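You operate a simulated robot arm through the tools that you are given. There is no shell and no other tool.

Carry out the task below with a simulated robot arm. There is one attempt and no reset: what you move stays moved.

JOB
Wrap the orange sample ten turns round the mandrel that the card names.
Fine: clamp the wire before cranking.

The check looks at the end state, three seconds after you hand in, the way a careful person would. Anything else that was tipped, shoved, dropped, spilled or broken makes it a failure.

ROBOT AND FRAMES
A 6-joint arm with a fingered hand, fixed in place. Base frame: the origin is on the floor under the middle of its stand, x ahead of it, y to its left, z up; the work surface is at about z = 820. Lengths are in mm, angles in degrees, forces in N, time in s.
With the tool pointing down near the work surface it reaches from about 320 to 820 mm from the base axis. Its first joint turns from -166.0 to 166.0 degrees. Payload 4 kg.
The TCP is the grasp point between the finger pads, 26 mm short of the fingertips. In the tool frame z runs along the fingers and y along their closing line. The gripper opens to 132 mm; its body begins 73 mm behind the TCP. The gripper is a hand of 5 fingers: y runs from the thumb to the fingers, the wrist lies at [0, 0, -239] in the tool frame, and closing takes about 1.5 s.
Orientation is told as [roll, pitch, yaw] about the base's x, y, z axes, in that order, counted from this pose: with the fingers straight down and closing along the base's y, the tool's x points along the base's -x, its y along +y and its z along -z.

CONTROLS
- The arm moves only by the tool step_arm. Its argument "moves" is a list of rows, each a list of 6 numbers: the shift along the tool's x, y, z in mm, then the turn, a rotation vector about the tool's x, y, z in degrees. In form: [[dx, dy, dz, rx, ry, rz], ...]. A call has 1 to 20 rows; each row shifts and turns the commanded pose from where the row before left it, along the tool's axes as they then stand. "grip" is the finger opening in mm, from 0 to 132, set as the call begins (left out, the last holds). A row lasts 0.2 s, in which the tool goes at most 50 mm and 8.6 degrees; a call with a longer step from one row to the next is refused whole, and so is a gripper value outside its range. Where a pose cannot be reached the arm comes as near as it can. A force on the tool above 40 N (or 10 N above the force at the start of the call, whichever is more), or a blocked arm, ends the call early, and 0.2 s more pass. Each finger travels about 45 mm/s and halts on what it meets, pressing with about 30 N; the grip force reading is that of the motor and also rises with nothing between the fingers. The clock runs only during rows and for 0.2 s after the last one: add rows that do not move to give the fingers time. The reply holds the time, the measured pose of the TCP, the force on the tool along the base axes, the opening and the grip force, in the units named above and with some noise, with the torque about the TCP (base axes, N m) and any sound that the robot's microphone picked up.
- Cameras (640 x 400 px; columns grow to the right, rows downward): "scene" is fixed at [48.6, 652, 1443.8]; the picture's right is [-0.51, -0.86, 0.00], its down [-0.57, 0.33, -0.75] and it looks along [0.65, -0.38, -0.66] (base axes); focal length 316 px, centre (320, 200). "wrist" rides on the gripper at [84, 2, -97] in the tool frame; the picture's right is [-0.02, 1.00, 0.00], its down [-0.75, -0.01, -0.66] and it looks along [-0.66, -0.01, 0.75] (tool axes); focal length 270 px, centre (320, 200). There is no depth. A picture from a camera that has moved, and an enlarged one, comes with that camera's place and axes in the base frame and with its lens. The place of the scene camera against the robot may be out by one fixed shift of up to 18 mm in any direction.
- grab_frame(camera): a new picture of that camera. The clock stands still meanwhile.
- curl_fingers(finger1, finger2, finger3, finger4, thumb_bend): sets how far each is bent, from 0 (flat) to 100 (curled in); at 30 the hand is open as for a grip, at 70 the pads meet at the TCP. One left out holds its place. A second passes; each finger stops where it meets its share of the squeeze, and holds until it gets a number again. A gripper value or a shape takes the hand back. It gives what a move gives, with no picture; readings hold the bend of each and the force on the fingers (four entries, about 0 where the hand has none), thumb and palm.
- preshape(shape): the hand has 5 fingers and takes this shape, open, in about a second: jaw (thumb against the fingers, like two jaws); tri (thumb and two fingers); tip (a fingertip pinch); poke (one finger out to press); point (the index stretched); flat (the hand flat); cup (the hand cupped); fist (a fist). The gripper value then closes the fingers along that shape, each until it touches; the sizes above hold for jaw. It gives what a move gives, with no picture.
- enlarge(camera, box): a new picture of the part [left, top, right, bottom] of that camera's present view, enlarged. The clock stands still meanwhile.
- job_done(): hands the job in; it is judged then, once.

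Places have to be worked out from the pictures, the camera data and where the tool is seen. Open the gripper and draw the arm clear of the work before you hand the job in, unless the task says otherwise.

The tools are called as a command line: name --pt "numbers of a row" for each row, then --argument value for the rest, lists and objects as JSON in quotes. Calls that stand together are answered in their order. step_arm: Moves the arm, as the interface text tells. Its arguments: {"type":"object","properties":{"moves":{"type":"array"},"grip":{"type":"number"}},"required":["moves"]} The other tools are called the same way: preshape (shape) gives the hand a shape; curl_fingers (finger1, finger2, finger3, finger4, thumb_bend) moves the fingers one by one; grab_frame (camera) takes a picture; enlarge (camera, box) takes an enlarged picture of a part of a camera's view; job_done () hands the job in.

At the start:

```text
time: 0.0
eef_pos: [320.3, 281.8, 1165.7]
tcp_rot: [0.1, 0.0, 0.0]
contact_force: [-0.2, 0.1, 0.1]
moment: [0.02, 0.01, -0.01]
opening: 131.5
gripper_force: 0.0
shape: jaw
bend: [30.0, 30.0, 30.0, 30.0, 30.0]
finger forces: [0.0, 0.0, 0.1, 0.0, 0.1, 0.0]
```

scene: 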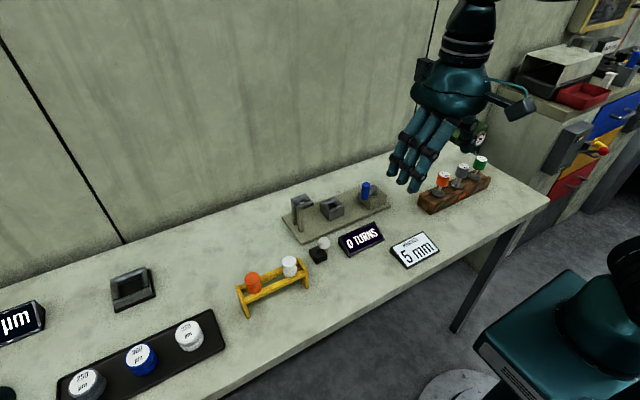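
wrist: 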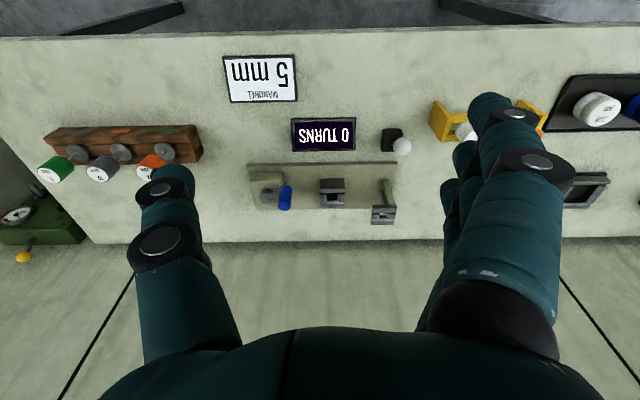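

I start by looking closer at the card, the winding device, the samples and the mandrel rack before moving anything.

enlarge --camera "scene" --box '[270, 170, 430, 270]'

enlarge --camera "scene" --box '[400, 140, 520, 215]'

enlarge --camera "scene" --box '[220, 230, 340, 330]'

enlarge --camera "scene" --box '[0, 240, 240, 400]'

enlarge --camera "wrist" --box '[220, 50, 440, 240]'

enlarge --camera "wrist" --box '[0, 100, 220, 280]'

```text
4.00 times, centred on (350, 220) of scene
camera zoom: at [48.6, 652.0, 1443.8], right [-0.51, -0.86, 0.0], down [-0.57, 0.33, -0.75], along [0.65, -0.38, -0.66], focal length 1263 px, centre (200, 120)
```

zoom: 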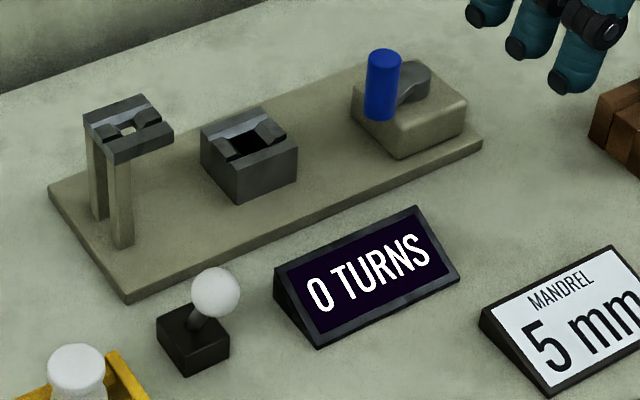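

```text
5.33 times, centred on (460, 178) of scene
camera zoom: at [48.6, 652.0, 1443.8], right [-0.51, -0.86, 0.0], down [-0.57, 0.33, -0.75], along [0.65, -0.38, -0.66], focal length 1684 px, centre (-427, 320)
```

zoom: 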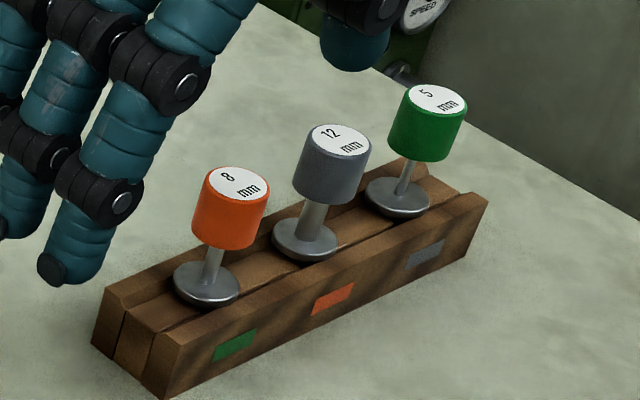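

```text
4.00 times, centred on (280, 280) of scene
camera zoom: at [48.6, 652.0, 1443.8], right [-0.51, -0.86, 0.0], down [-0.57, 0.33, -0.75], along [0.65, -0.38, -0.66], focal length 1263 px, centre (480, -120)
```

zoom: 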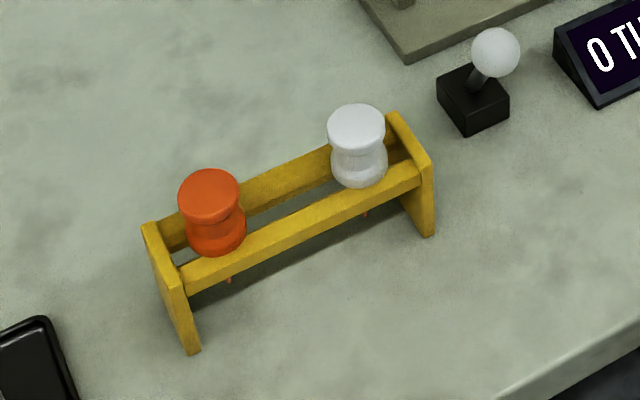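

```text
2.50 times, centred on (120, 320) of scene
camera zoom: at [48.6, 652.0, 1443.8], right [-0.51, -0.86, 0.0], down [-0.57, 0.33, -0.75], along [0.65, -0.38, -0.66], focal length 789 px, centre (820, -100)
```

zoom: 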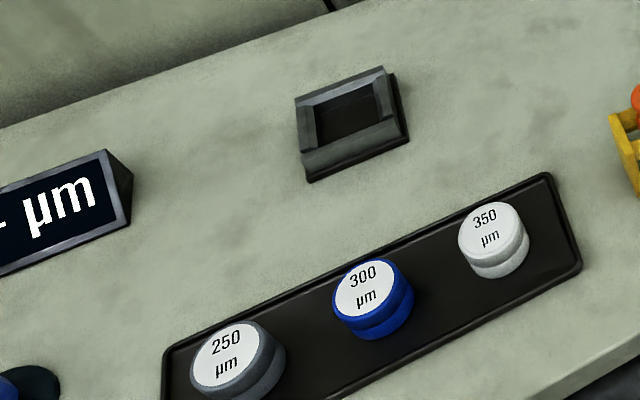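

```text
2.11 times, centred on (330, 145) of wrist
camera zoom: at [236.0, 282.5, 1263.6], right [0.02, 1.0, 0.0], down [0.75, -0.02, 0.66], along [0.66, -0.01, -0.75], focal length 569 px, centre (299, 316)
```

zoom: 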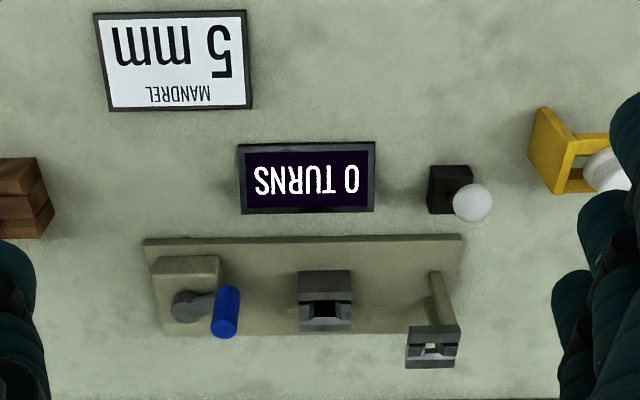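

```text
2.22 times, centred on (110, 190) of wrist
camera zoom: at [236.0, 282.5, 1263.6], right [0.02, 1.0, 0.0], down [0.75, -0.02, 0.66], along [0.66, -0.01, -0.75], focal length 601 px, centre (787, 222)
```

zoom: 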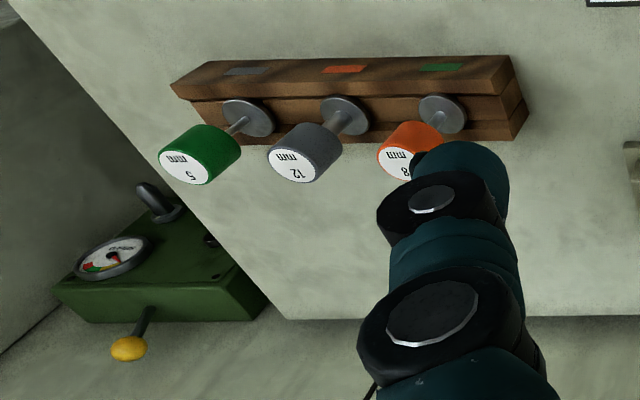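

The card says 5 mm, which matches the green-capped mandrel at roughly (478,-150). The orange sample is near (460,577), and the winder socket sits near y≈300. I move high over the mandrel rack for a better wrist view.

step_arm --pt "-11 -42.2 7.6 0 0 0" --pt "-11 -42.2 7.6 0 0 0" --pt "-11 -42.2 7.6 0 0 0" --pt "-11 -42.2 7.6 0 0 0" --pt "-11 -42.2 7.6 0 0 0" --pt "-11 -42.2 7.6 0 0 0" --pt "-11 -42.2 7.6 0 0 0" --pt "-11 -42.2 7.6 0 0 0" --pt "-11 -42.2 7.6 0 0 0" --pt "-11 -42.2 7.6 0 0 0" --pt "0 0 0 0 0 0" --pt "0 0 0 0 0 0"

grab_frame --camera "wrist"

grab_frame --camera "scene"

```text
time: 2.6
eef_pos: [430.4, -140.0, 1085.9]
tcp_rot: [0.0, 0.0, 0.0]
contact_force: [-0.6, 0.7, 0.0]
moment: [-0.01, 0.02, 0.01]
opening: 131.7
gripper_force: 0.0
shape: jaw
bend: [30.0, 30.0, 30.0, 30.0, 30.0]
finger forces: [0.0, 0.1, 0.1, 0.1, 0.0, 0.1]
```

```text
taken
camera wrist: at [345.1, -139.3, 1184.1], right [0.02, 1.0, 0.0], down [0.75, -0.02, 0.66], along [0.66, -0.01, -0.75], focal length 270 px, centre (320, 200)
```

wrist: 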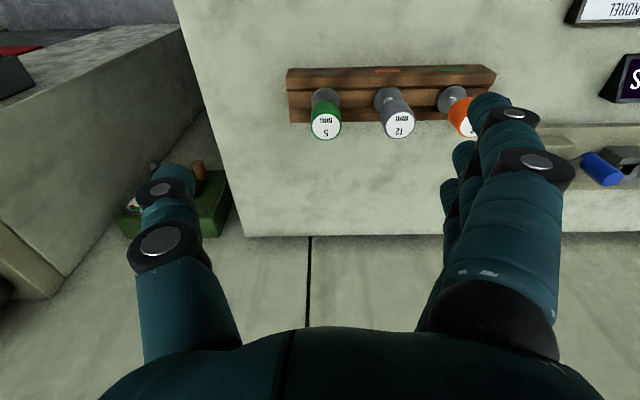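

```text
taken
```

scene: 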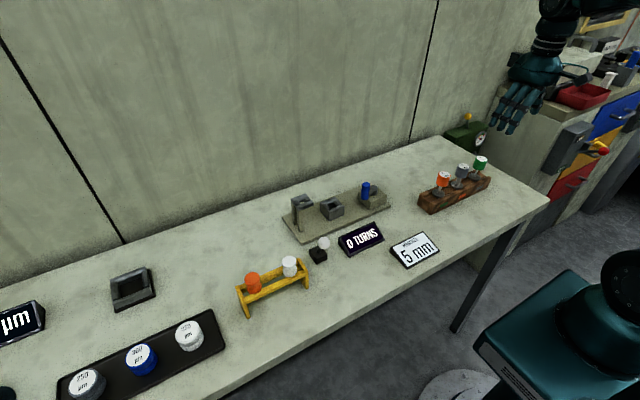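

The green cap top triangulates to about (472, -135, 927). I enlarge the wrist view to see the rack and mandrel proportions.

enlarge --camera "wrist" --box '[270, 50, 510, 160]'

enlarge --camera "scene" --box '[400, 140, 520, 215]'

enlarge --camera "scene" --box '[480, 0, 600, 140]'

```text
2.67 times, centred on (390, 105) of wrist
camera zoom: at [345.1, -139.3, 1184.1], right [0.02, 1.0, 0.0], down [0.75, -0.02, 0.66], along [0.66, -0.01, -0.75], focal length 721 px, centre (133, 453)
```

zoom: 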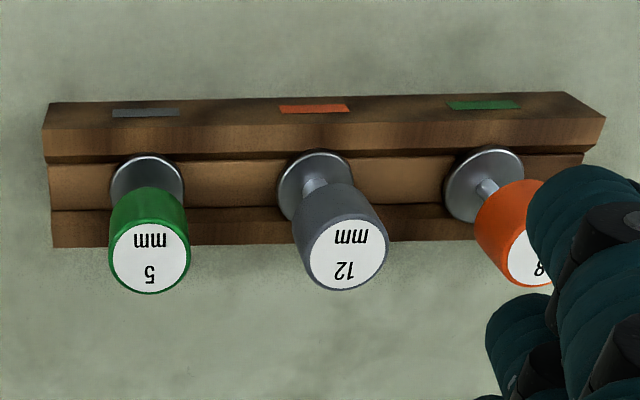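

```text
5.33 times, centred on (460, 178) of scene
camera zoom: at [48.6, 652.0, 1443.8], right [-0.51, -0.86, 0.0], down [-0.57, 0.33, -0.75], along [0.65, -0.38, -0.66], focal length 1684 px, centre (-427, 320)
```

zoom: 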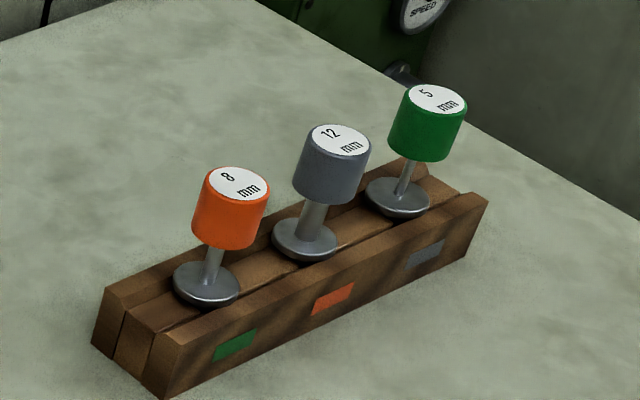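

```text
2.86 times, centred on (540, 70) of scene
camera zoom: at [48.6, 652.0, 1443.8], right [-0.51, -0.86, 0.0], down [-0.57, 0.33, -0.75], along [0.65, -0.38, -0.66], focal length 902 px, centre (-309, 571)
```

zoom: 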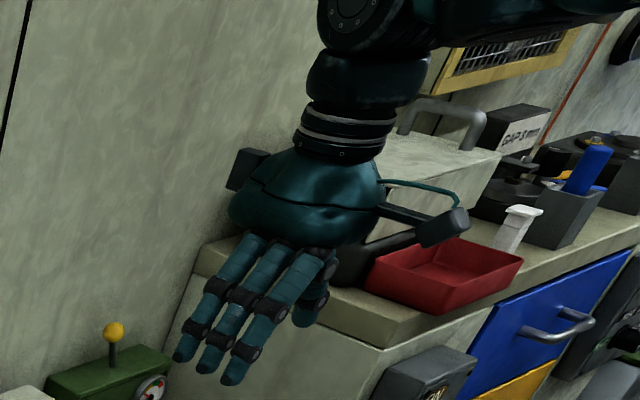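

The mandrel has a 30 mm cap with its top at about 927, a thin shaft and a flange. Next I fly at a safe height over to the winder to view its socket, guide post, crank and clamp lever.

step_arm --pt "-9 44 2 0 0 0" --pt "-9 44 2 0 0 0" --pt "-9 44 2 0 0 0" --pt "-9 44 2 0 0 0" --pt "-9 44 2 0 0 0" --pt "-9 44 2 0 0 0" --pt "-9 44 2 0 0 0" --pt "-9 44 2 0 0 0" --pt "-9 44 2 0 0 0" --pt "-9 44 2 0 0 0" --pt "0 0 0 0 0 0" --pt "0 0 0 0 0 0"

grab_frame --camera "wrist"

enlarge --camera "wrist" --box '[170, 20, 470, 200]'

```text
time: 5.2
eef_pos: [525.0, 300.5, 1072.9]
tcp_rot: [0.0, 0.0, -0.2]
contact_force: [0.1, -0.4, 0.2]
moment: [0.02, -0.01, 0.02]
opening: 132.0
gripper_force: 0.2
shape: jaw
bend: [30.0, 30.0, 30.0, 30.0, 30.0]
finger forces: [0.0, 0.0, 0.1, 0.1, 0.0, 0.0]
```

```text
taken
camera wrist: at [440.7, 301.6, 1169.4], right [0.02, 1.0, 0.0], down [0.75, -0.02, 0.66], along [0.66, -0.01, -0.75], focal length 270 px, centre (320, 200)
```

wrist: 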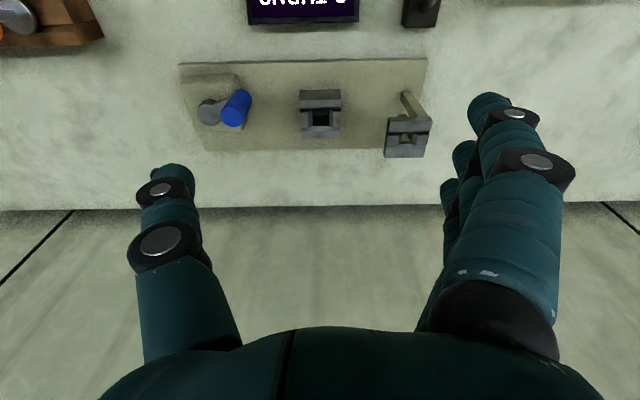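

```text
2.13 times, centred on (320, 110) of wrist
camera zoom: at [440.7, 301.6, 1169.4], right [0.02, 1.0, 0.0], down [0.75, -0.02, 0.66], along [0.66, -0.01, -0.75], focal length 577 px, centre (320, 392)
```

zoom: 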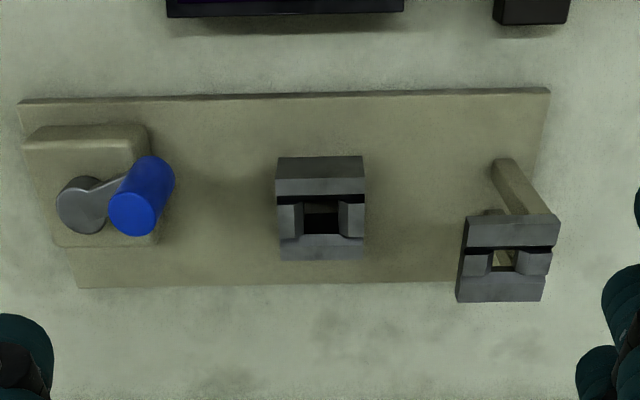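

Triangulated so far: mandrel socket hole about (580,301,865), guide hole about (578,389,918), crank hub about (566,177,874), and crank handle top about (553,213,917). Now I move back to view the clamp lever.

step_arm --pt "21 30 5 0 0 0" --pt "21 30 5 0 0 0" --pt "21 30 5 0 0 0" --pt "21 30 5 0 0 0" --pt "0 0 0 0 0 0" --pt "0 0 0 0 0 0"

grab_frame --camera "wrist"

enlarge --camera "wrist" --box '[240, 20, 460, 160]'

```text
time: 6.6
eef_pos: [437.4, 420.5, 1050.5]
tcp_rot: [0.0, 0.0, -0.1]
contact_force: [0.1, -0.1, 1.3]
moment: [0.0, 0.03, -0.03]
opening: 132.1
gripper_force: 0.0
shape: jaw
bend: [30.0, 30.0, 30.0, 30.0, 30.0]
finger forces: [0.1, 0.0, 0.0, 0.1, 0.0, 0.0]
```

```text
taken
camera wrist: at [352.3, 421.8, 1147.3], right [0.02, 1.0, 0.0], down [0.75, -0.02, 0.66], along [0.66, -0.01, -0.75], focal length 270 px, centre (320, 200)
```

wrist: 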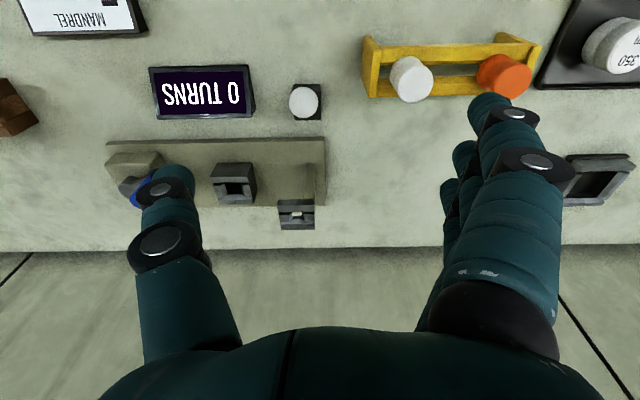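

```text
2.86 times, centred on (350, 90) of wrist
camera zoom: at [352.3, 421.8, 1147.3], right [0.02, 1.0, 0.0], down [0.75, -0.02, 0.66], along [0.66, -0.01, -0.75], focal length 772 px, centre (234, 514)
```

zoom: 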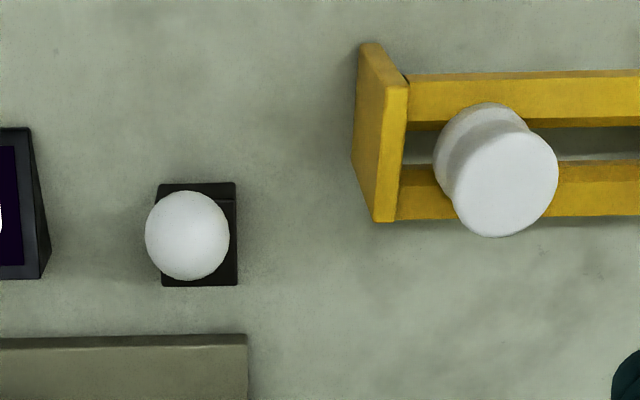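

The ball of the clamp lever is at about (450,406,899), leaning toward the robot over its box at about (471,407). Next I look at the orange sample in the yellow rack.

step_arm --pt "0 38 5 0 0 0" --pt "0 38 5 0 0 0" --pt "0 38 5 0 0 0" --pt "0 38 5 0 0 0" --pt "0 0 0 0 0 0" --pt "0 0 0 0 0 0"

grab_frame --camera "wrist"

enlarge --camera "wrist" --box '[200, 20, 420, 160]'

grab_frame --camera "scene"

```text
time: 8.0
eef_pos: [438.0, 567.7, 1031.5]
tcp_rot: [0.0, 0.1, -0.2]
contact_force: [-1.0, -0.5, -0.2]
moment: [0.02, -0.01, 0.04]
opening: 131.7
gripper_force: 0.1
shape: jaw
bend: [30.0, 30.0, 30.0, 30.0, 30.0]
finger forces: [0.0, 0.0, 0.0, 0.0, 0.0, 0.0]
```

```text
taken
camera wrist: at [353.4, 569.7, 1128.7], right [0.02, 1.0, 0.0], down [0.75, -0.02, 0.66], along [0.66, -0.01, -0.75], focal length 270 px, centre (320, 200)
```

wrist: 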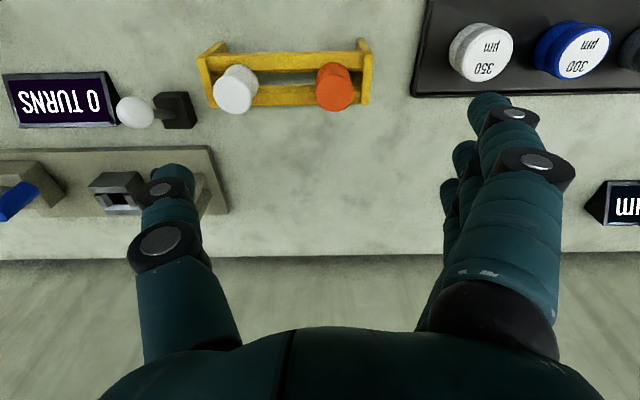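

```text
2.86 times, centred on (310, 90) of wrist
camera zoom: at [353.4, 569.7, 1128.7], right [0.02, 1.0, 0.0], down [0.75, -0.02, 0.66], along [0.66, -0.01, -0.75], focal length 772 px, centre (349, 514)
```

zoom: 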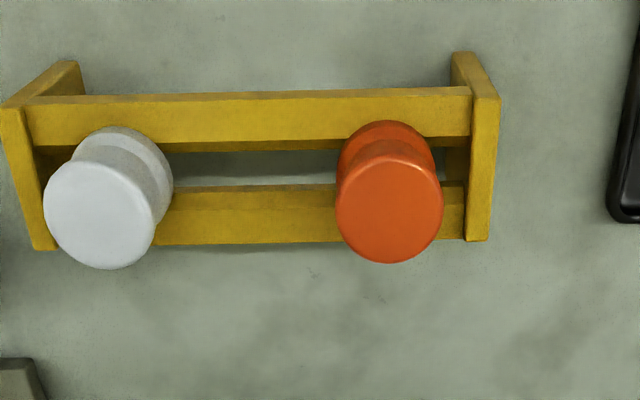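

```text
taken
```

scene: 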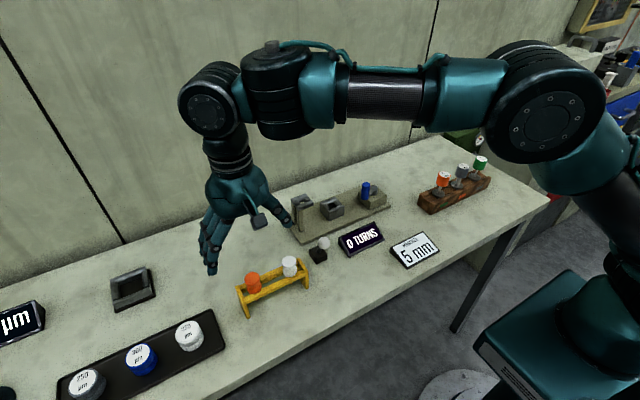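

The orange bobbin top is at about (432,581,902), dia about 31, and rests on the two yellow rails. Everything stands in rows along y, so I want the fingers closing along x: I turn the hand to yaw +90 here at a safe height.

step_arm --pt "0 0 -4 0 0 -8.18" --pt "0 0 -4 0 0 -8.18" --pt "0 0 -4 0 0 -8.18" --pt "0 0 -4 0 0 -8.18" --pt "0 0 -4 0 0 -8.18" --pt "0 0 -4 0 0 -8.18" --pt "0 0 -4 0 0 -8.18" --pt "0 0 -4 0 0 -8.18" --pt "0 0 -4 0 0 -8.18" --pt "0 0 -4 0 0 -8.18" --pt "0 0 -4 0 0 -8.2" --pt "0 0 0 0 0 0" --pt "0 0 0 0 0 0"

grab_frame --camera "wrist"

grab_frame --camera "scene"

```text
time: 10.8
eef_pos: [436.5, 571.0, 1072.8]
tcp_rot: [0.0, 0.0, 90.0]
contact_force: [0.7, 0.6, -1.2]
moment: [-0.02, 0.0, -0.01]
opening: 132.0
gripper_force: 0.1
shape: jaw
bend: [30.0, 30.0, 30.0, 30.0, 30.0]
finger forces: [0.0, 0.1, 0.0, 0.0, 0.1, 0.1]
```

```text
taken
camera wrist: at [435.4, 486.4, 1171.0], right [-1.0, 0.02, 0.0], down [0.02, 0.75, 0.66], along [0.01, 0.66, -0.75], focal length 270 px, centre (320, 200)
```

wrist: 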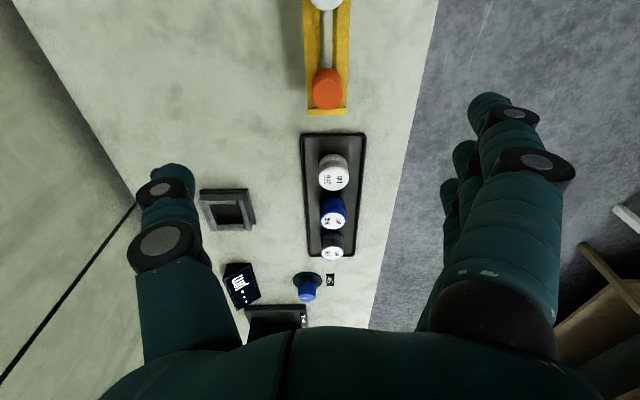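

```text
taken
```

scene: 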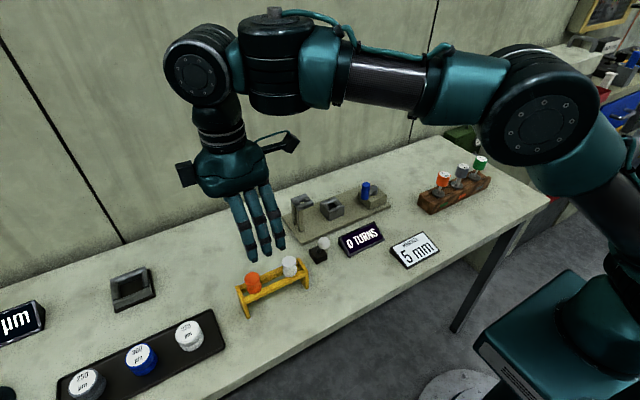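

The turn worked. I now travel at z≈1070 to above the green mandrel with the hand at yaw 90.

step_arm --pt "47 -2.3 1 0 0 0" --pt "47 -2.3 1 0 0 0" --pt "47 -2.3 1 0 0 0" --pt "47 -2.3 1 0 0 0" --pt "47 -2.3 1 0 0 0" --pt "47 -2.3 1 0 0 0" --pt "47 -2.3 1 0 0 0" --pt "47 -2.3 1 0 0 0" --pt "47 -2.3 1 0 0 0" --pt "47 -2.3 1 0 0 0" --pt "47 -2.3 1 0 0 0" --pt "47 -2.3 1 0 0 0" --pt "47 -2.3 1 0 0 0" --pt "47 -2.3 1 0 0 0" --pt "47 -2.3 1 0 0 0" --pt "0 0 0 0 0 0" --pt "0 0 0 0 0 0" --pt "0 0 0 0 0 0"

grab_frame --camera "wrist"

grab_frame --camera "scene"

```text
time: 14.6
eef_pos: [489.1, 6.9, 1109.4]
tcp_rot: [0.6, -2.8, 88.5]
contact_force: [0.3, -0.4, -1.0]
moment: [0.0, 0.0, -0.02]
opening: 131.8
gripper_force: 0.1
shape: jaw
bend: [30.0, 30.0, 30.0, 30.0, 30.0]
finger forces: [0.0, 0.0, 0.1, 0.0, 0.1, 0.0]
out of reach, approached as far as the arm can: row 12, 13, 14, 15
```

```text
taken
camera wrist: at [485.2, -81.4, 1202.4], right [-1.0, 0.05, 0.01], down [0.04, 0.72, 0.69], along [0.02, 0.69, -0.72], focal length 270 px, centre (320, 200)
```

wrist: 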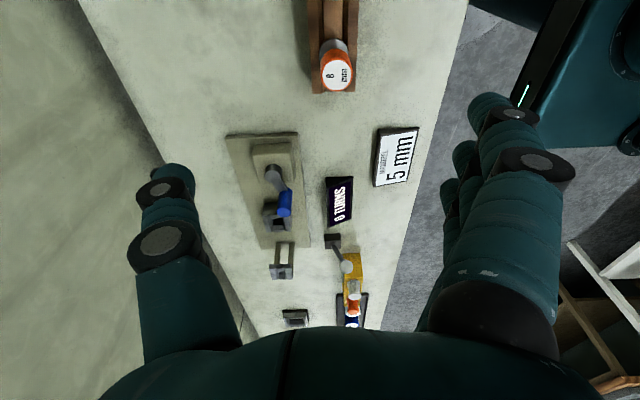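

```text
taken
```

scene: 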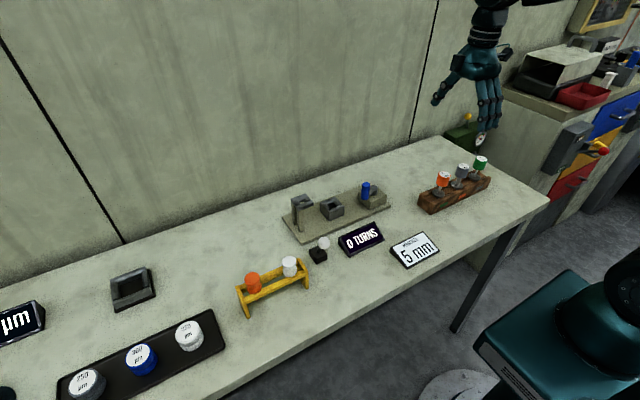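

Yaw 90 runs out of wrist travel this far right. I back the yaw off toward about 65 degrees, which is fine for a round cap, and see where the commanded pose lands.

step_arm --pt "0 0 0 0 0 8" --pt "0 0 0 0 0 8" --pt "0 0 0 0 0 8" --pt "0 0 0 0 0 0" --pt "0 0 0 0 0 0" --pt "0 0 0 0 0 0"

```text
time: 16.0
eef_pos: [486.3, 5.9, 1106.7]
tcp_rot: [1.6, -2.2, 64.6]
contact_force: [-0.1, -0.4, -0.2]
moment: [-0.01, -0.02, 0.02]
opening: 132.1
gripper_force: 0.0
shape: jaw
bend: [30.0, 30.0, 30.0, 30.0, 30.0]
finger forces: [0.0, 0.0, 0.0, 0.0, 0.0, 0.0]
```

The command restarts from the achieved pose. I level the tool (remove the small roll and pitch) and move above the green mandrel at z≈1010.

step_arm --pt "0 0 0 1.6 2.2 0" --pt "33.4 -11.9 24.2 0 0 0" --pt "33.4 -11.9 24.2 0 0 0" --pt "33.4 -11.9 24.2 0 0 0" --pt "33.4 -11.9 24.2 0 0 0" --pt "0 0 0 0 0 0" --pt "0 0 0 0 0 0"

grab_frame --camera "wrist"

enlarge --camera "scene" --box '[410, 60, 550, 215]'

```text
time: 17.6
eef_pos: [472.4, -135.1, 1014.0]
tcp_rot: [0.1, 0.1, 64.5]
contact_force: [0.5, 0.0, 0.5]
moment: [-0.06, 0.01, -0.01]
opening: 131.9
gripper_force: 0.0
shape: jaw
bend: [30.0, 30.0, 30.0, 30.0, 30.0]
finger forces: [0.1, 0.0, 0.0, 0.0, 0.1, 0.0]
```

```text
taken
camera wrist: at [434.9, -210.0, 1110.5], right [-0.89, 0.45, 0.0], down [0.34, 0.67, 0.66], along [0.29, 0.59, -0.75], focal length 270 px, centre (320, 200)
```

wrist: 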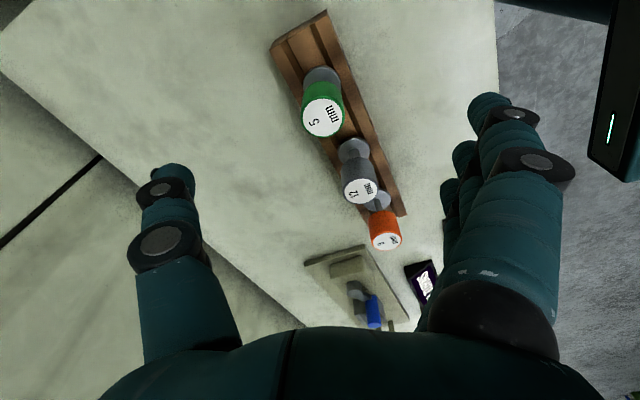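

```text
2.58 times, centred on (480, 138) of scene
camera zoom: at [48.6, 652.0, 1443.8], right [-0.51, -0.86, 0.0], down [-0.57, 0.33, -0.75], along [0.65, -0.38, -0.66], focal length 815 px, centre (-93, 361)
```

zoom: 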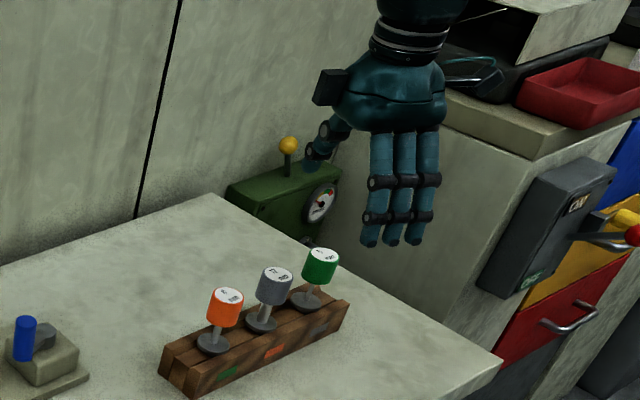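

The green cap is confirmed at about (470.5,-135). I descend around it with the hand open to TCP z≈908, which is mid-cap, and then look.

step_arm --pt "0.8 1.7 26 0 0 0" --pt "0 0 26 0 0 0" --pt "0 0 26 0 0 0" --pt "0 0 18 0 0 0" --pt "0 0 10 0 0 0" --pt "0 0 0 0 0 0"

grab_frame --camera "wrist"

enlarge --camera "scene" --box '[410, 100, 550, 215]'

```text
time: 19.0
eef_pos: [470.5, -137.3, 901.3]
tcp_rot: [0.0, 0.0, 64.5]
contact_force: [0.4, 0.0, -0.5]
moment: [-0.02, -0.01, -0.02]
opening: 132.0
gripper_force: 0.1
shape: jaw
bend: [30.0, 30.0, 30.0, 30.0, 30.0]
finger forces: [0.0, 0.1, 0.0, 0.0, 0.0, 0.1]
```

```text
taken
camera wrist: at [432.0, -212.6, 1000.2], right [-0.89, 0.45, 0.0], down [0.34, 0.67, 0.66], along [0.29, 0.59, -0.75], focal length 270 px, centre (320, 200)
```

wrist: 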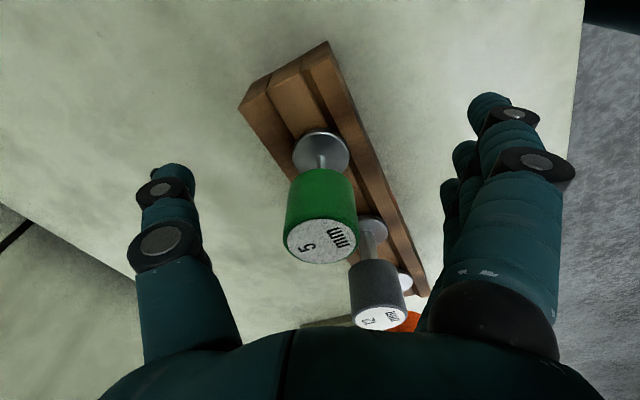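

```text
3.48 times, centred on (480, 158) of scene
camera zoom: at [48.6, 652.0, 1443.8], right [-0.51, -0.86, 0.0], down [-0.57, 0.33, -0.75], along [0.65, -0.38, -0.66], focal length 1098 px, centre (-236, 348)
```

zoom: 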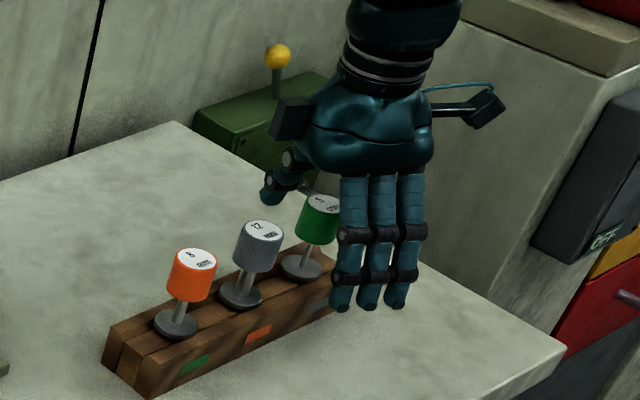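

The picture puts the cap axis at (469.5,-135.3) with its top at 927, and the TCP sits slightly low. I trim up 6 mm, center, and close the hand on the cap.

step_arm --pt "-1.4 1.8 -6 0 0 0" --pt "0 0 0 0 0 0"

step_arm --grip 20 --pt "0 0 0 0 0 0" --pt "0 0 0 0 0 0" --pt "0 0 0 0 0 0" --pt "0 0 0 0 0 0" --pt "0 0 0 0 0 0" --pt "0 0 0 0 0 0" --pt "0 0 0 0 0 0" --pt "0 0 0 0 0 0" --pt "0 0 0 0 0 0"

grab_frame --camera "wrist"

enlarge --camera "scene" --box '[410, 100, 550, 215]'

```text
time: 19.6
eef_pos: [467.7, -134.4, 908.7]
tcp_rot: [0.2, 0.0, 64.4]
contact_force: [0.0, 0.1, 0.6]
moment: [0.02, 0.05, 0.03]
opening: 132.2
gripper_force: 0.1
shape: jaw
bend: [30.0, 30.0, 30.0, 30.0, 30.0]
finger forces: [0.0, 0.1, 0.1, 0.0, 0.0, 0.0]
```

```text
time: 21.6
eef_pos: [468.3, -133.8, 909.2]
tcp_rot: [0.0, -0.1, 64.5]
contact_force: [1.2, -1.6, -1.0]
moment: [-0.02, 0.0, 0.02]
opening: 21.0
gripper_force: 0.1
shape: jaw
bend: [73.0, 73.0, 73.0, 73.0, 70.0]
finger forces: [0.0, 0.2, 0.1, 0.0, 0.6, 0.1]
```

```text
taken
camera wrist: at [430.8, -210.7, 1006.2], right [-0.89, 0.45, 0.0], down [0.34, 0.67, 0.66], along [0.29, 0.59, -0.75], focal length 270 px, centre (320, 200)
```

wrist: 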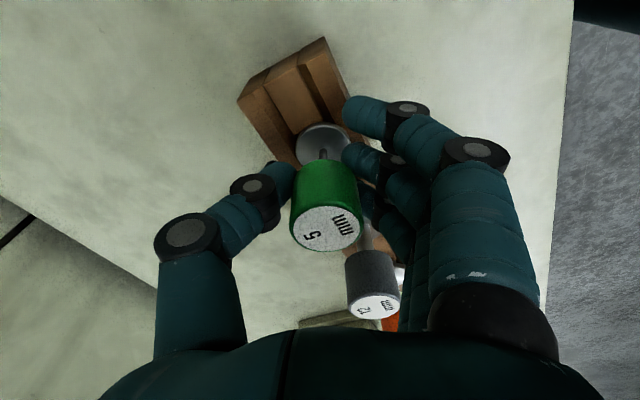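

```text
3.48 times, centred on (480, 158) of scene
camera zoom: at [48.6, 652.0, 1443.8], right [-0.51, -0.86, 0.0], down [-0.57, 0.33, -0.75], along [0.65, -0.38, -0.66], focal length 1098 px, centre (-236, 348)
```

zoom: 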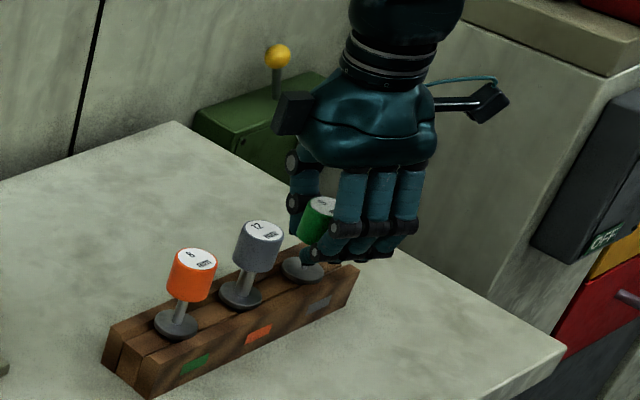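

The fingers have closed to 21 mm but show almost no force yet. I close further in place to see whether they actually bear on the cap.

step_arm --grip 5 --pt "0 0 0 0 0 0" --pt "0 0 0 0 0 0" --pt "0 0 0 0 0 0" --pt "0 0 0 0 0 0" --pt "0 0 0 0 0 0"

enlarge --camera "wrist" --box '[200, 60, 480, 280]'

enlarge --camera "scene" --box '[450, 120, 530, 190]'

```text
time: 22.8
eef_pos: [468.7, -135.3, 908.7]
tcp_rot: [0.1, 0.1, 64.5]
contact_force: [1.0, -0.8, -1.1]
moment: [0.03, -0.05, 0.0]
opening: 0.9
gripper_force: 29.8
shape: jaw
bend: [67.0, 72.0, 72.0, 67.0, 74.0]
finger forces: [0.0, 7.0, 6.7, 0.0, 16.9, 0.0]
```

```text
1.82 times, centred on (340, 170) of wrist
camera zoom: at [430.8, -210.7, 1006.2], right [-0.89, 0.45, 0.0], down [0.34, 0.67, 0.66], along [0.29, 0.59, -0.75], focal length 491 px, centre (284, 254)
```

zoom: 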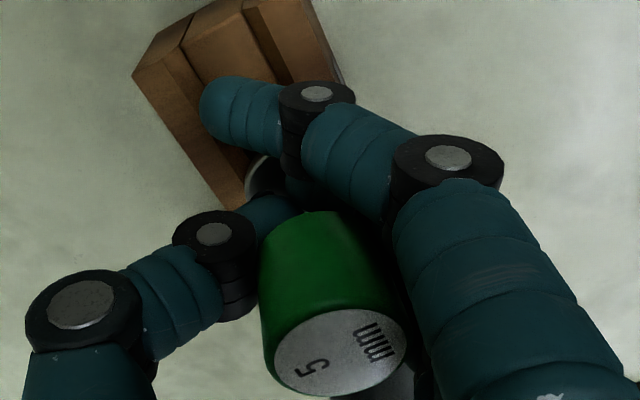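

```text
5.71 times, centred on (490, 155) of scene
camera zoom: at [48.6, 652.0, 1443.8], right [-0.51, -0.86, 0.0], down [-0.57, 0.33, -0.75], along [0.65, -0.38, -0.66], focal length 1804 px, centre (-651, 457)
```

zoom: 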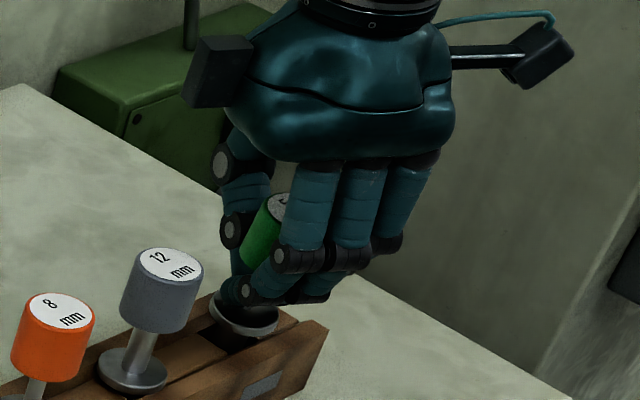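

The fingers met on the thin shaft below the cap and tilted the mandrel a little. I open gently back to 22 mm to let it settle upright, then regrip higher.

step_arm --grip 10 --pt "0 0 0 0 0 0" --pt "0 0 0 0 0 0"

step_arm --grip 16 --pt "0 0 0 0 0 0" --pt "0 0 0 0 0 0"

enlarge --camera "wrist" --box '[200, 60, 480, 280]'

enlarge --camera "scene" --box '[450, 120, 530, 190]'

```text
time: 23.4
eef_pos: [468.6, -133.8, 908.8]
tcp_rot: [0.1, 0.0, 64.5]
contact_force: [0.4, 0.1, -0.9]
moment: [-0.03, 0.01, -0.02]
opening: 9.7
gripper_force: 0.0
shape: jaw
bend: [71.0, 71.0, 71.0, 71.0, 70.0]
finger forces: [0.0, 0.3, 0.2, 0.1, 0.2, 0.0]
```

```text
time: 24.0
eef_pos: [469.2, -134.1, 909.6]
tcp_rot: [-0.1, 0.0, 64.5]
contact_force: [0.8, 0.7, -0.3]
moment: [-0.01, -0.02, 0.01]
opening: 15.4
gripper_force: 0.0
shape: jaw
bend: [72.0, 72.0, 72.0, 72.0, 70.0]
finger forces: [0.0, 0.2, 0.2, 0.0, 0.2, 0.0]
```

```text
1.82 times, centred on (340, 170) of wrist
camera zoom: at [430.8, -210.7, 1006.2], right [-0.89, 0.45, 0.0], down [0.34, 0.67, 0.66], along [0.29, 0.59, -0.75], focal length 491 px, centre (284, 254)
```

zoom: 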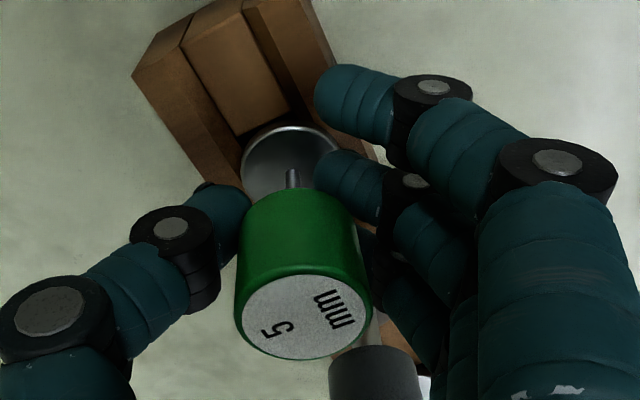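

```text
5.71 times, centred on (490, 155) of scene
camera zoom: at [48.6, 652.0, 1443.8], right [-0.51, -0.86, 0.0], down [-0.57, 0.33, -0.75], along [0.65, -0.38, -0.66], focal length 1804 px, centre (-651, 457)
```

zoom: 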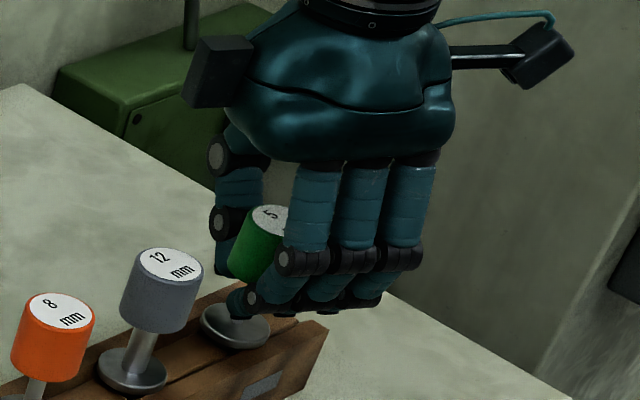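

The mandrel is upright again. I open to 50 mm, raise 20 mm so the distal pads face the cap, and look again.

step_arm --grip 50 --pt "0 0 0 0 0 0" --pt "0 0 0 0 0 0" --pt "0 0 0 0 0 0" --pt "0 0 -10 0 0 0" --pt "0 0 -10 0 0 0" --pt "0 0 0 0 0 0"

enlarge --camera "wrist" --box '[200, 60, 480, 280]'

enlarge --camera "scene" --box '[450, 120, 530, 190]'

```text
time: 25.4
eef_pos: [467.3, -133.5, 929.6]
tcp_rot: [0.1, 0.0, 64.5]
contact_force: [0.2, -0.3, -0.3]
moment: [0.02, 0.03, 0.01]
opening: 49.3
gripper_force: 0.0
shape: jaw
bend: [73.0, 73.0, 73.0, 73.0, 70.0]
finger forces: [0.0, 0.0, 0.1, 0.1, 0.1, 0.0]
```

```text
1.82 times, centred on (340, 170) of wrist
camera zoom: at [429.5, -210.2, 1026.5], right [-0.89, 0.45, 0.0], down [0.34, 0.67, 0.66], along [0.29, 0.59, -0.75], focal length 491 px, centre (284, 254)
```

zoom: 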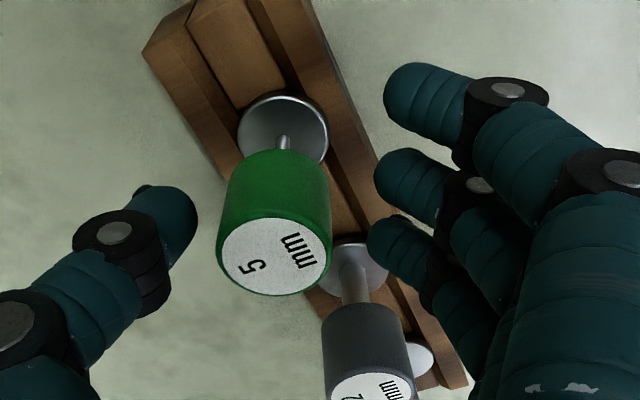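

```text
5.71 times, centred on (490, 155) of scene
camera zoom: at [48.6, 652.0, 1443.8], right [-0.51, -0.86, 0.0], down [-0.57, 0.33, -0.75], along [0.65, -0.38, -0.66], focal length 1804 px, centre (-651, 457)
```

zoom: 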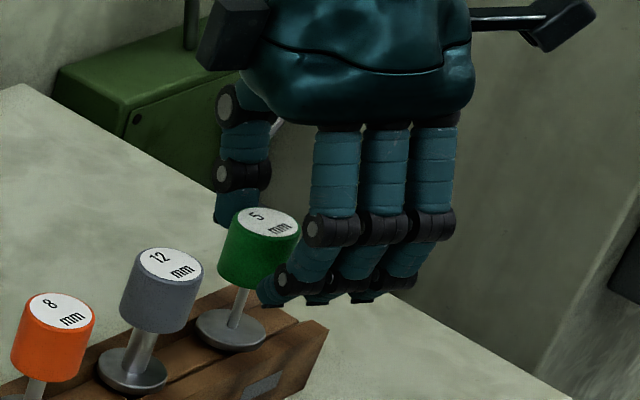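

The thumb and the four fingers now straddle the cap, with the tips around z≈905. I close until there is contact.

step_arm --grip 22 --pt "0 0 0 0 0 0" --pt "0 0 0 0 0 0" --pt "0 0 0 0 0 0" --pt "0 0 0 0 0 0" --pt "0 0 0 0 0 0"

enlarge --camera "wrist" --box '[200, 60, 480, 280]'

enlarge --camera "scene" --box '[450, 120, 530, 190]'

```text
time: 26.6
eef_pos: [467.4, -134.3, 929.5]
tcp_rot: [0.1, 0.0, 64.5]
contact_force: [-0.9, -0.4, 4.8]
moment: [-0.01, 0.11, 0.04]
opening: 12.1
gripper_force: 29.5
shape: jaw
bend: [67.0, 71.0, 72.0, 67.0, 71.0]
finger forces: [0.1, 11.1, 12.3, 0.0, 23.6, 0.0]
```

```text
1.82 times, centred on (340, 170) of wrist
camera zoom: at [429.6, -210.3, 1026.8], right [-0.89, 0.45, 0.0], down [0.34, 0.67, 0.66], along [0.3, 0.59, -0.75], focal length 491 px, centre (284, 254)
```

zoom: 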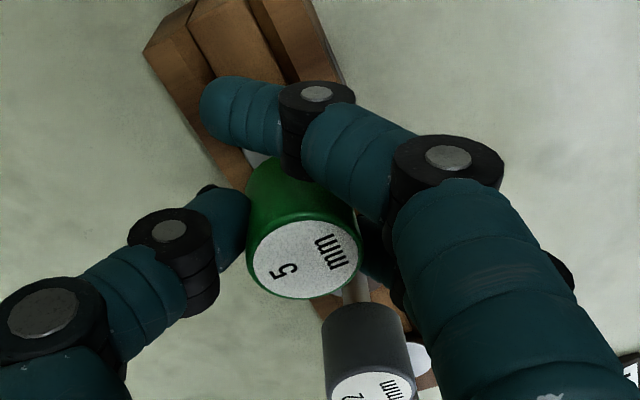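

```text
5.71 times, centred on (490, 155) of scene
camera zoom: at [48.6, 652.0, 1443.8], right [-0.51, -0.86, 0.0], down [-0.57, 0.33, -0.75], along [0.65, -0.38, -0.66], focal length 1804 px, centre (-651, 457)
```

zoom: 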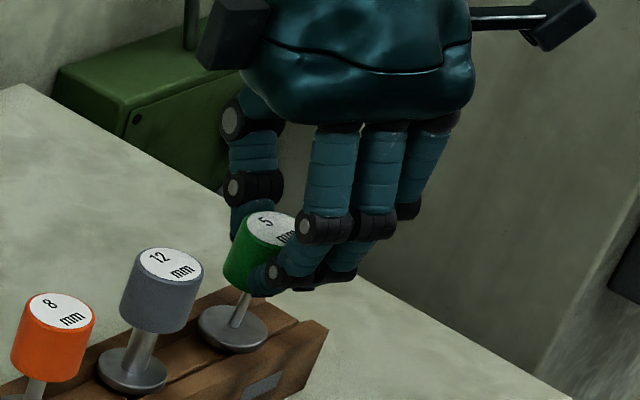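

The grip is firm, but it drew the cap about 7 mm toward the fingers and tilted it slightly. I reopen, shift the hand 6.5 mm toward the thumb side, and close again so the mandrel stays upright.

step_arm --grip 46 --pt "0 0 0 0 0 0" --pt "0 0 0 0 0 0" --pt "0 0 0 0 0 0" --pt "0 -6.5 0 0 0 0" --pt "0 0 0 0 0 0"

enlarge --camera "wrist" --box '[200, 60, 480, 280]'

step_arm --grip 22 --pt "0 0 0 0 0 0" --pt "0 0 0 0 0 0" --pt "0 0 0 0 0 0" --pt "0 0 0 0 0 0" --pt "0 0 0 0 0 0"

enlarge --camera "wrist" --box '[200, 60, 480, 280]'

enlarge --camera "scene" --box '[450, 120, 530, 190]'

```text
time: 27.8
eef_pos: [473.9, -136.6, 928.5]
tcp_rot: [0.0, 0.0, 64.5]
contact_force: [0.6, 0.3, 0.3]
moment: [0.0, -0.03, 0.02]
opening: 45.2
gripper_force: 0.1
shape: jaw
bend: [73.0, 74.0, 74.0, 73.0, 70.0]
finger forces: [0.0, 0.0, 0.0, 0.0, 0.0, 0.1]
```

```text
1.82 times, centred on (340, 170) of wrist
camera zoom: at [435.5, -212.2, 1026.5], right [-0.89, 0.45, 0.0], down [0.34, 0.67, 0.66], along [0.29, 0.59, -0.75], focal length 491 px, centre (284, 254)
```

zoom: 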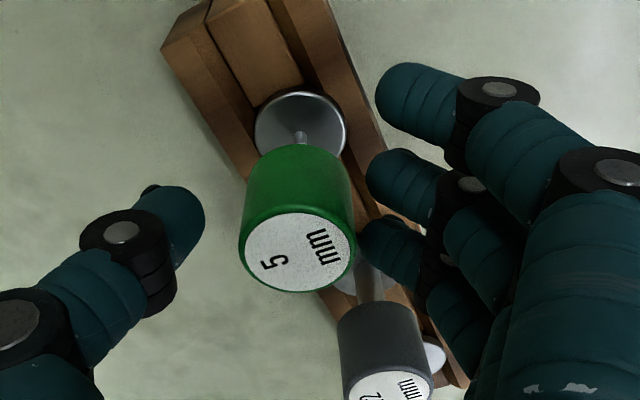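

```text
time: 29.0
eef_pos: [472.9, -135.7, 929.1]
tcp_rot: [0.1, -0.1, 64.5]
contact_force: [0.3, -1.1, 3.9]
moment: [0.06, 0.09, -0.02]
opening: 11.4
gripper_force: 30.1
shape: jaw
bend: [67.0, 72.0, 72.0, 67.0, 71.0]
finger forces: [0.1, 12.0, 11.8, 0.0, 22.9, 0.1]
```

```text
1.82 times, centred on (340, 170) of wrist
camera zoom: at [435.4, -212.2, 1026.6], right [-0.89, 0.45, 0.0], down [0.34, 0.67, 0.66], along [0.3, 0.59, -0.75], focal length 491 px, centre (284, 254)
```

zoom: 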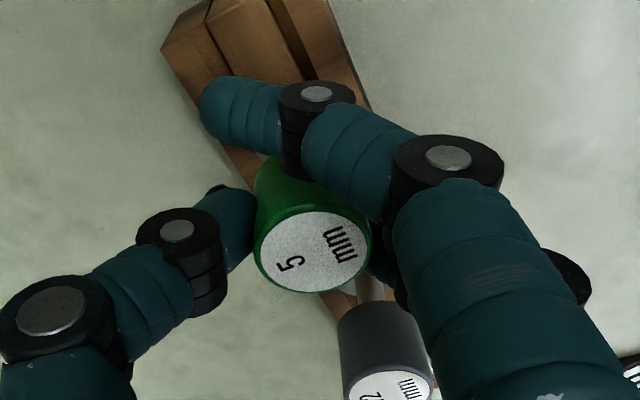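

```text
5.71 times, centred on (490, 155) of scene
camera zoom: at [48.6, 652.0, 1443.8], right [-0.51, -0.86, 0.0], down [-0.57, 0.33, -0.75], along [0.65, -0.38, -0.66], focal length 1804 px, centre (-651, 457)
```

zoom: 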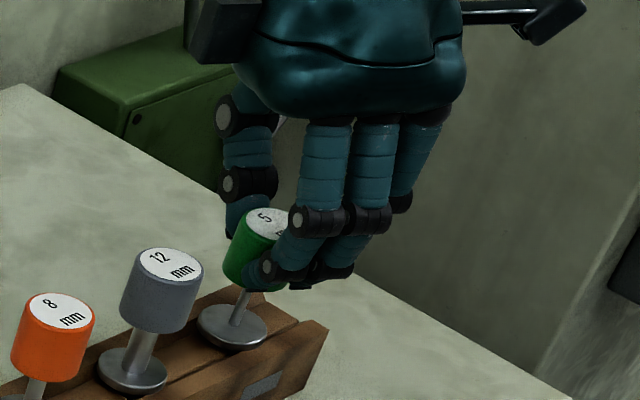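

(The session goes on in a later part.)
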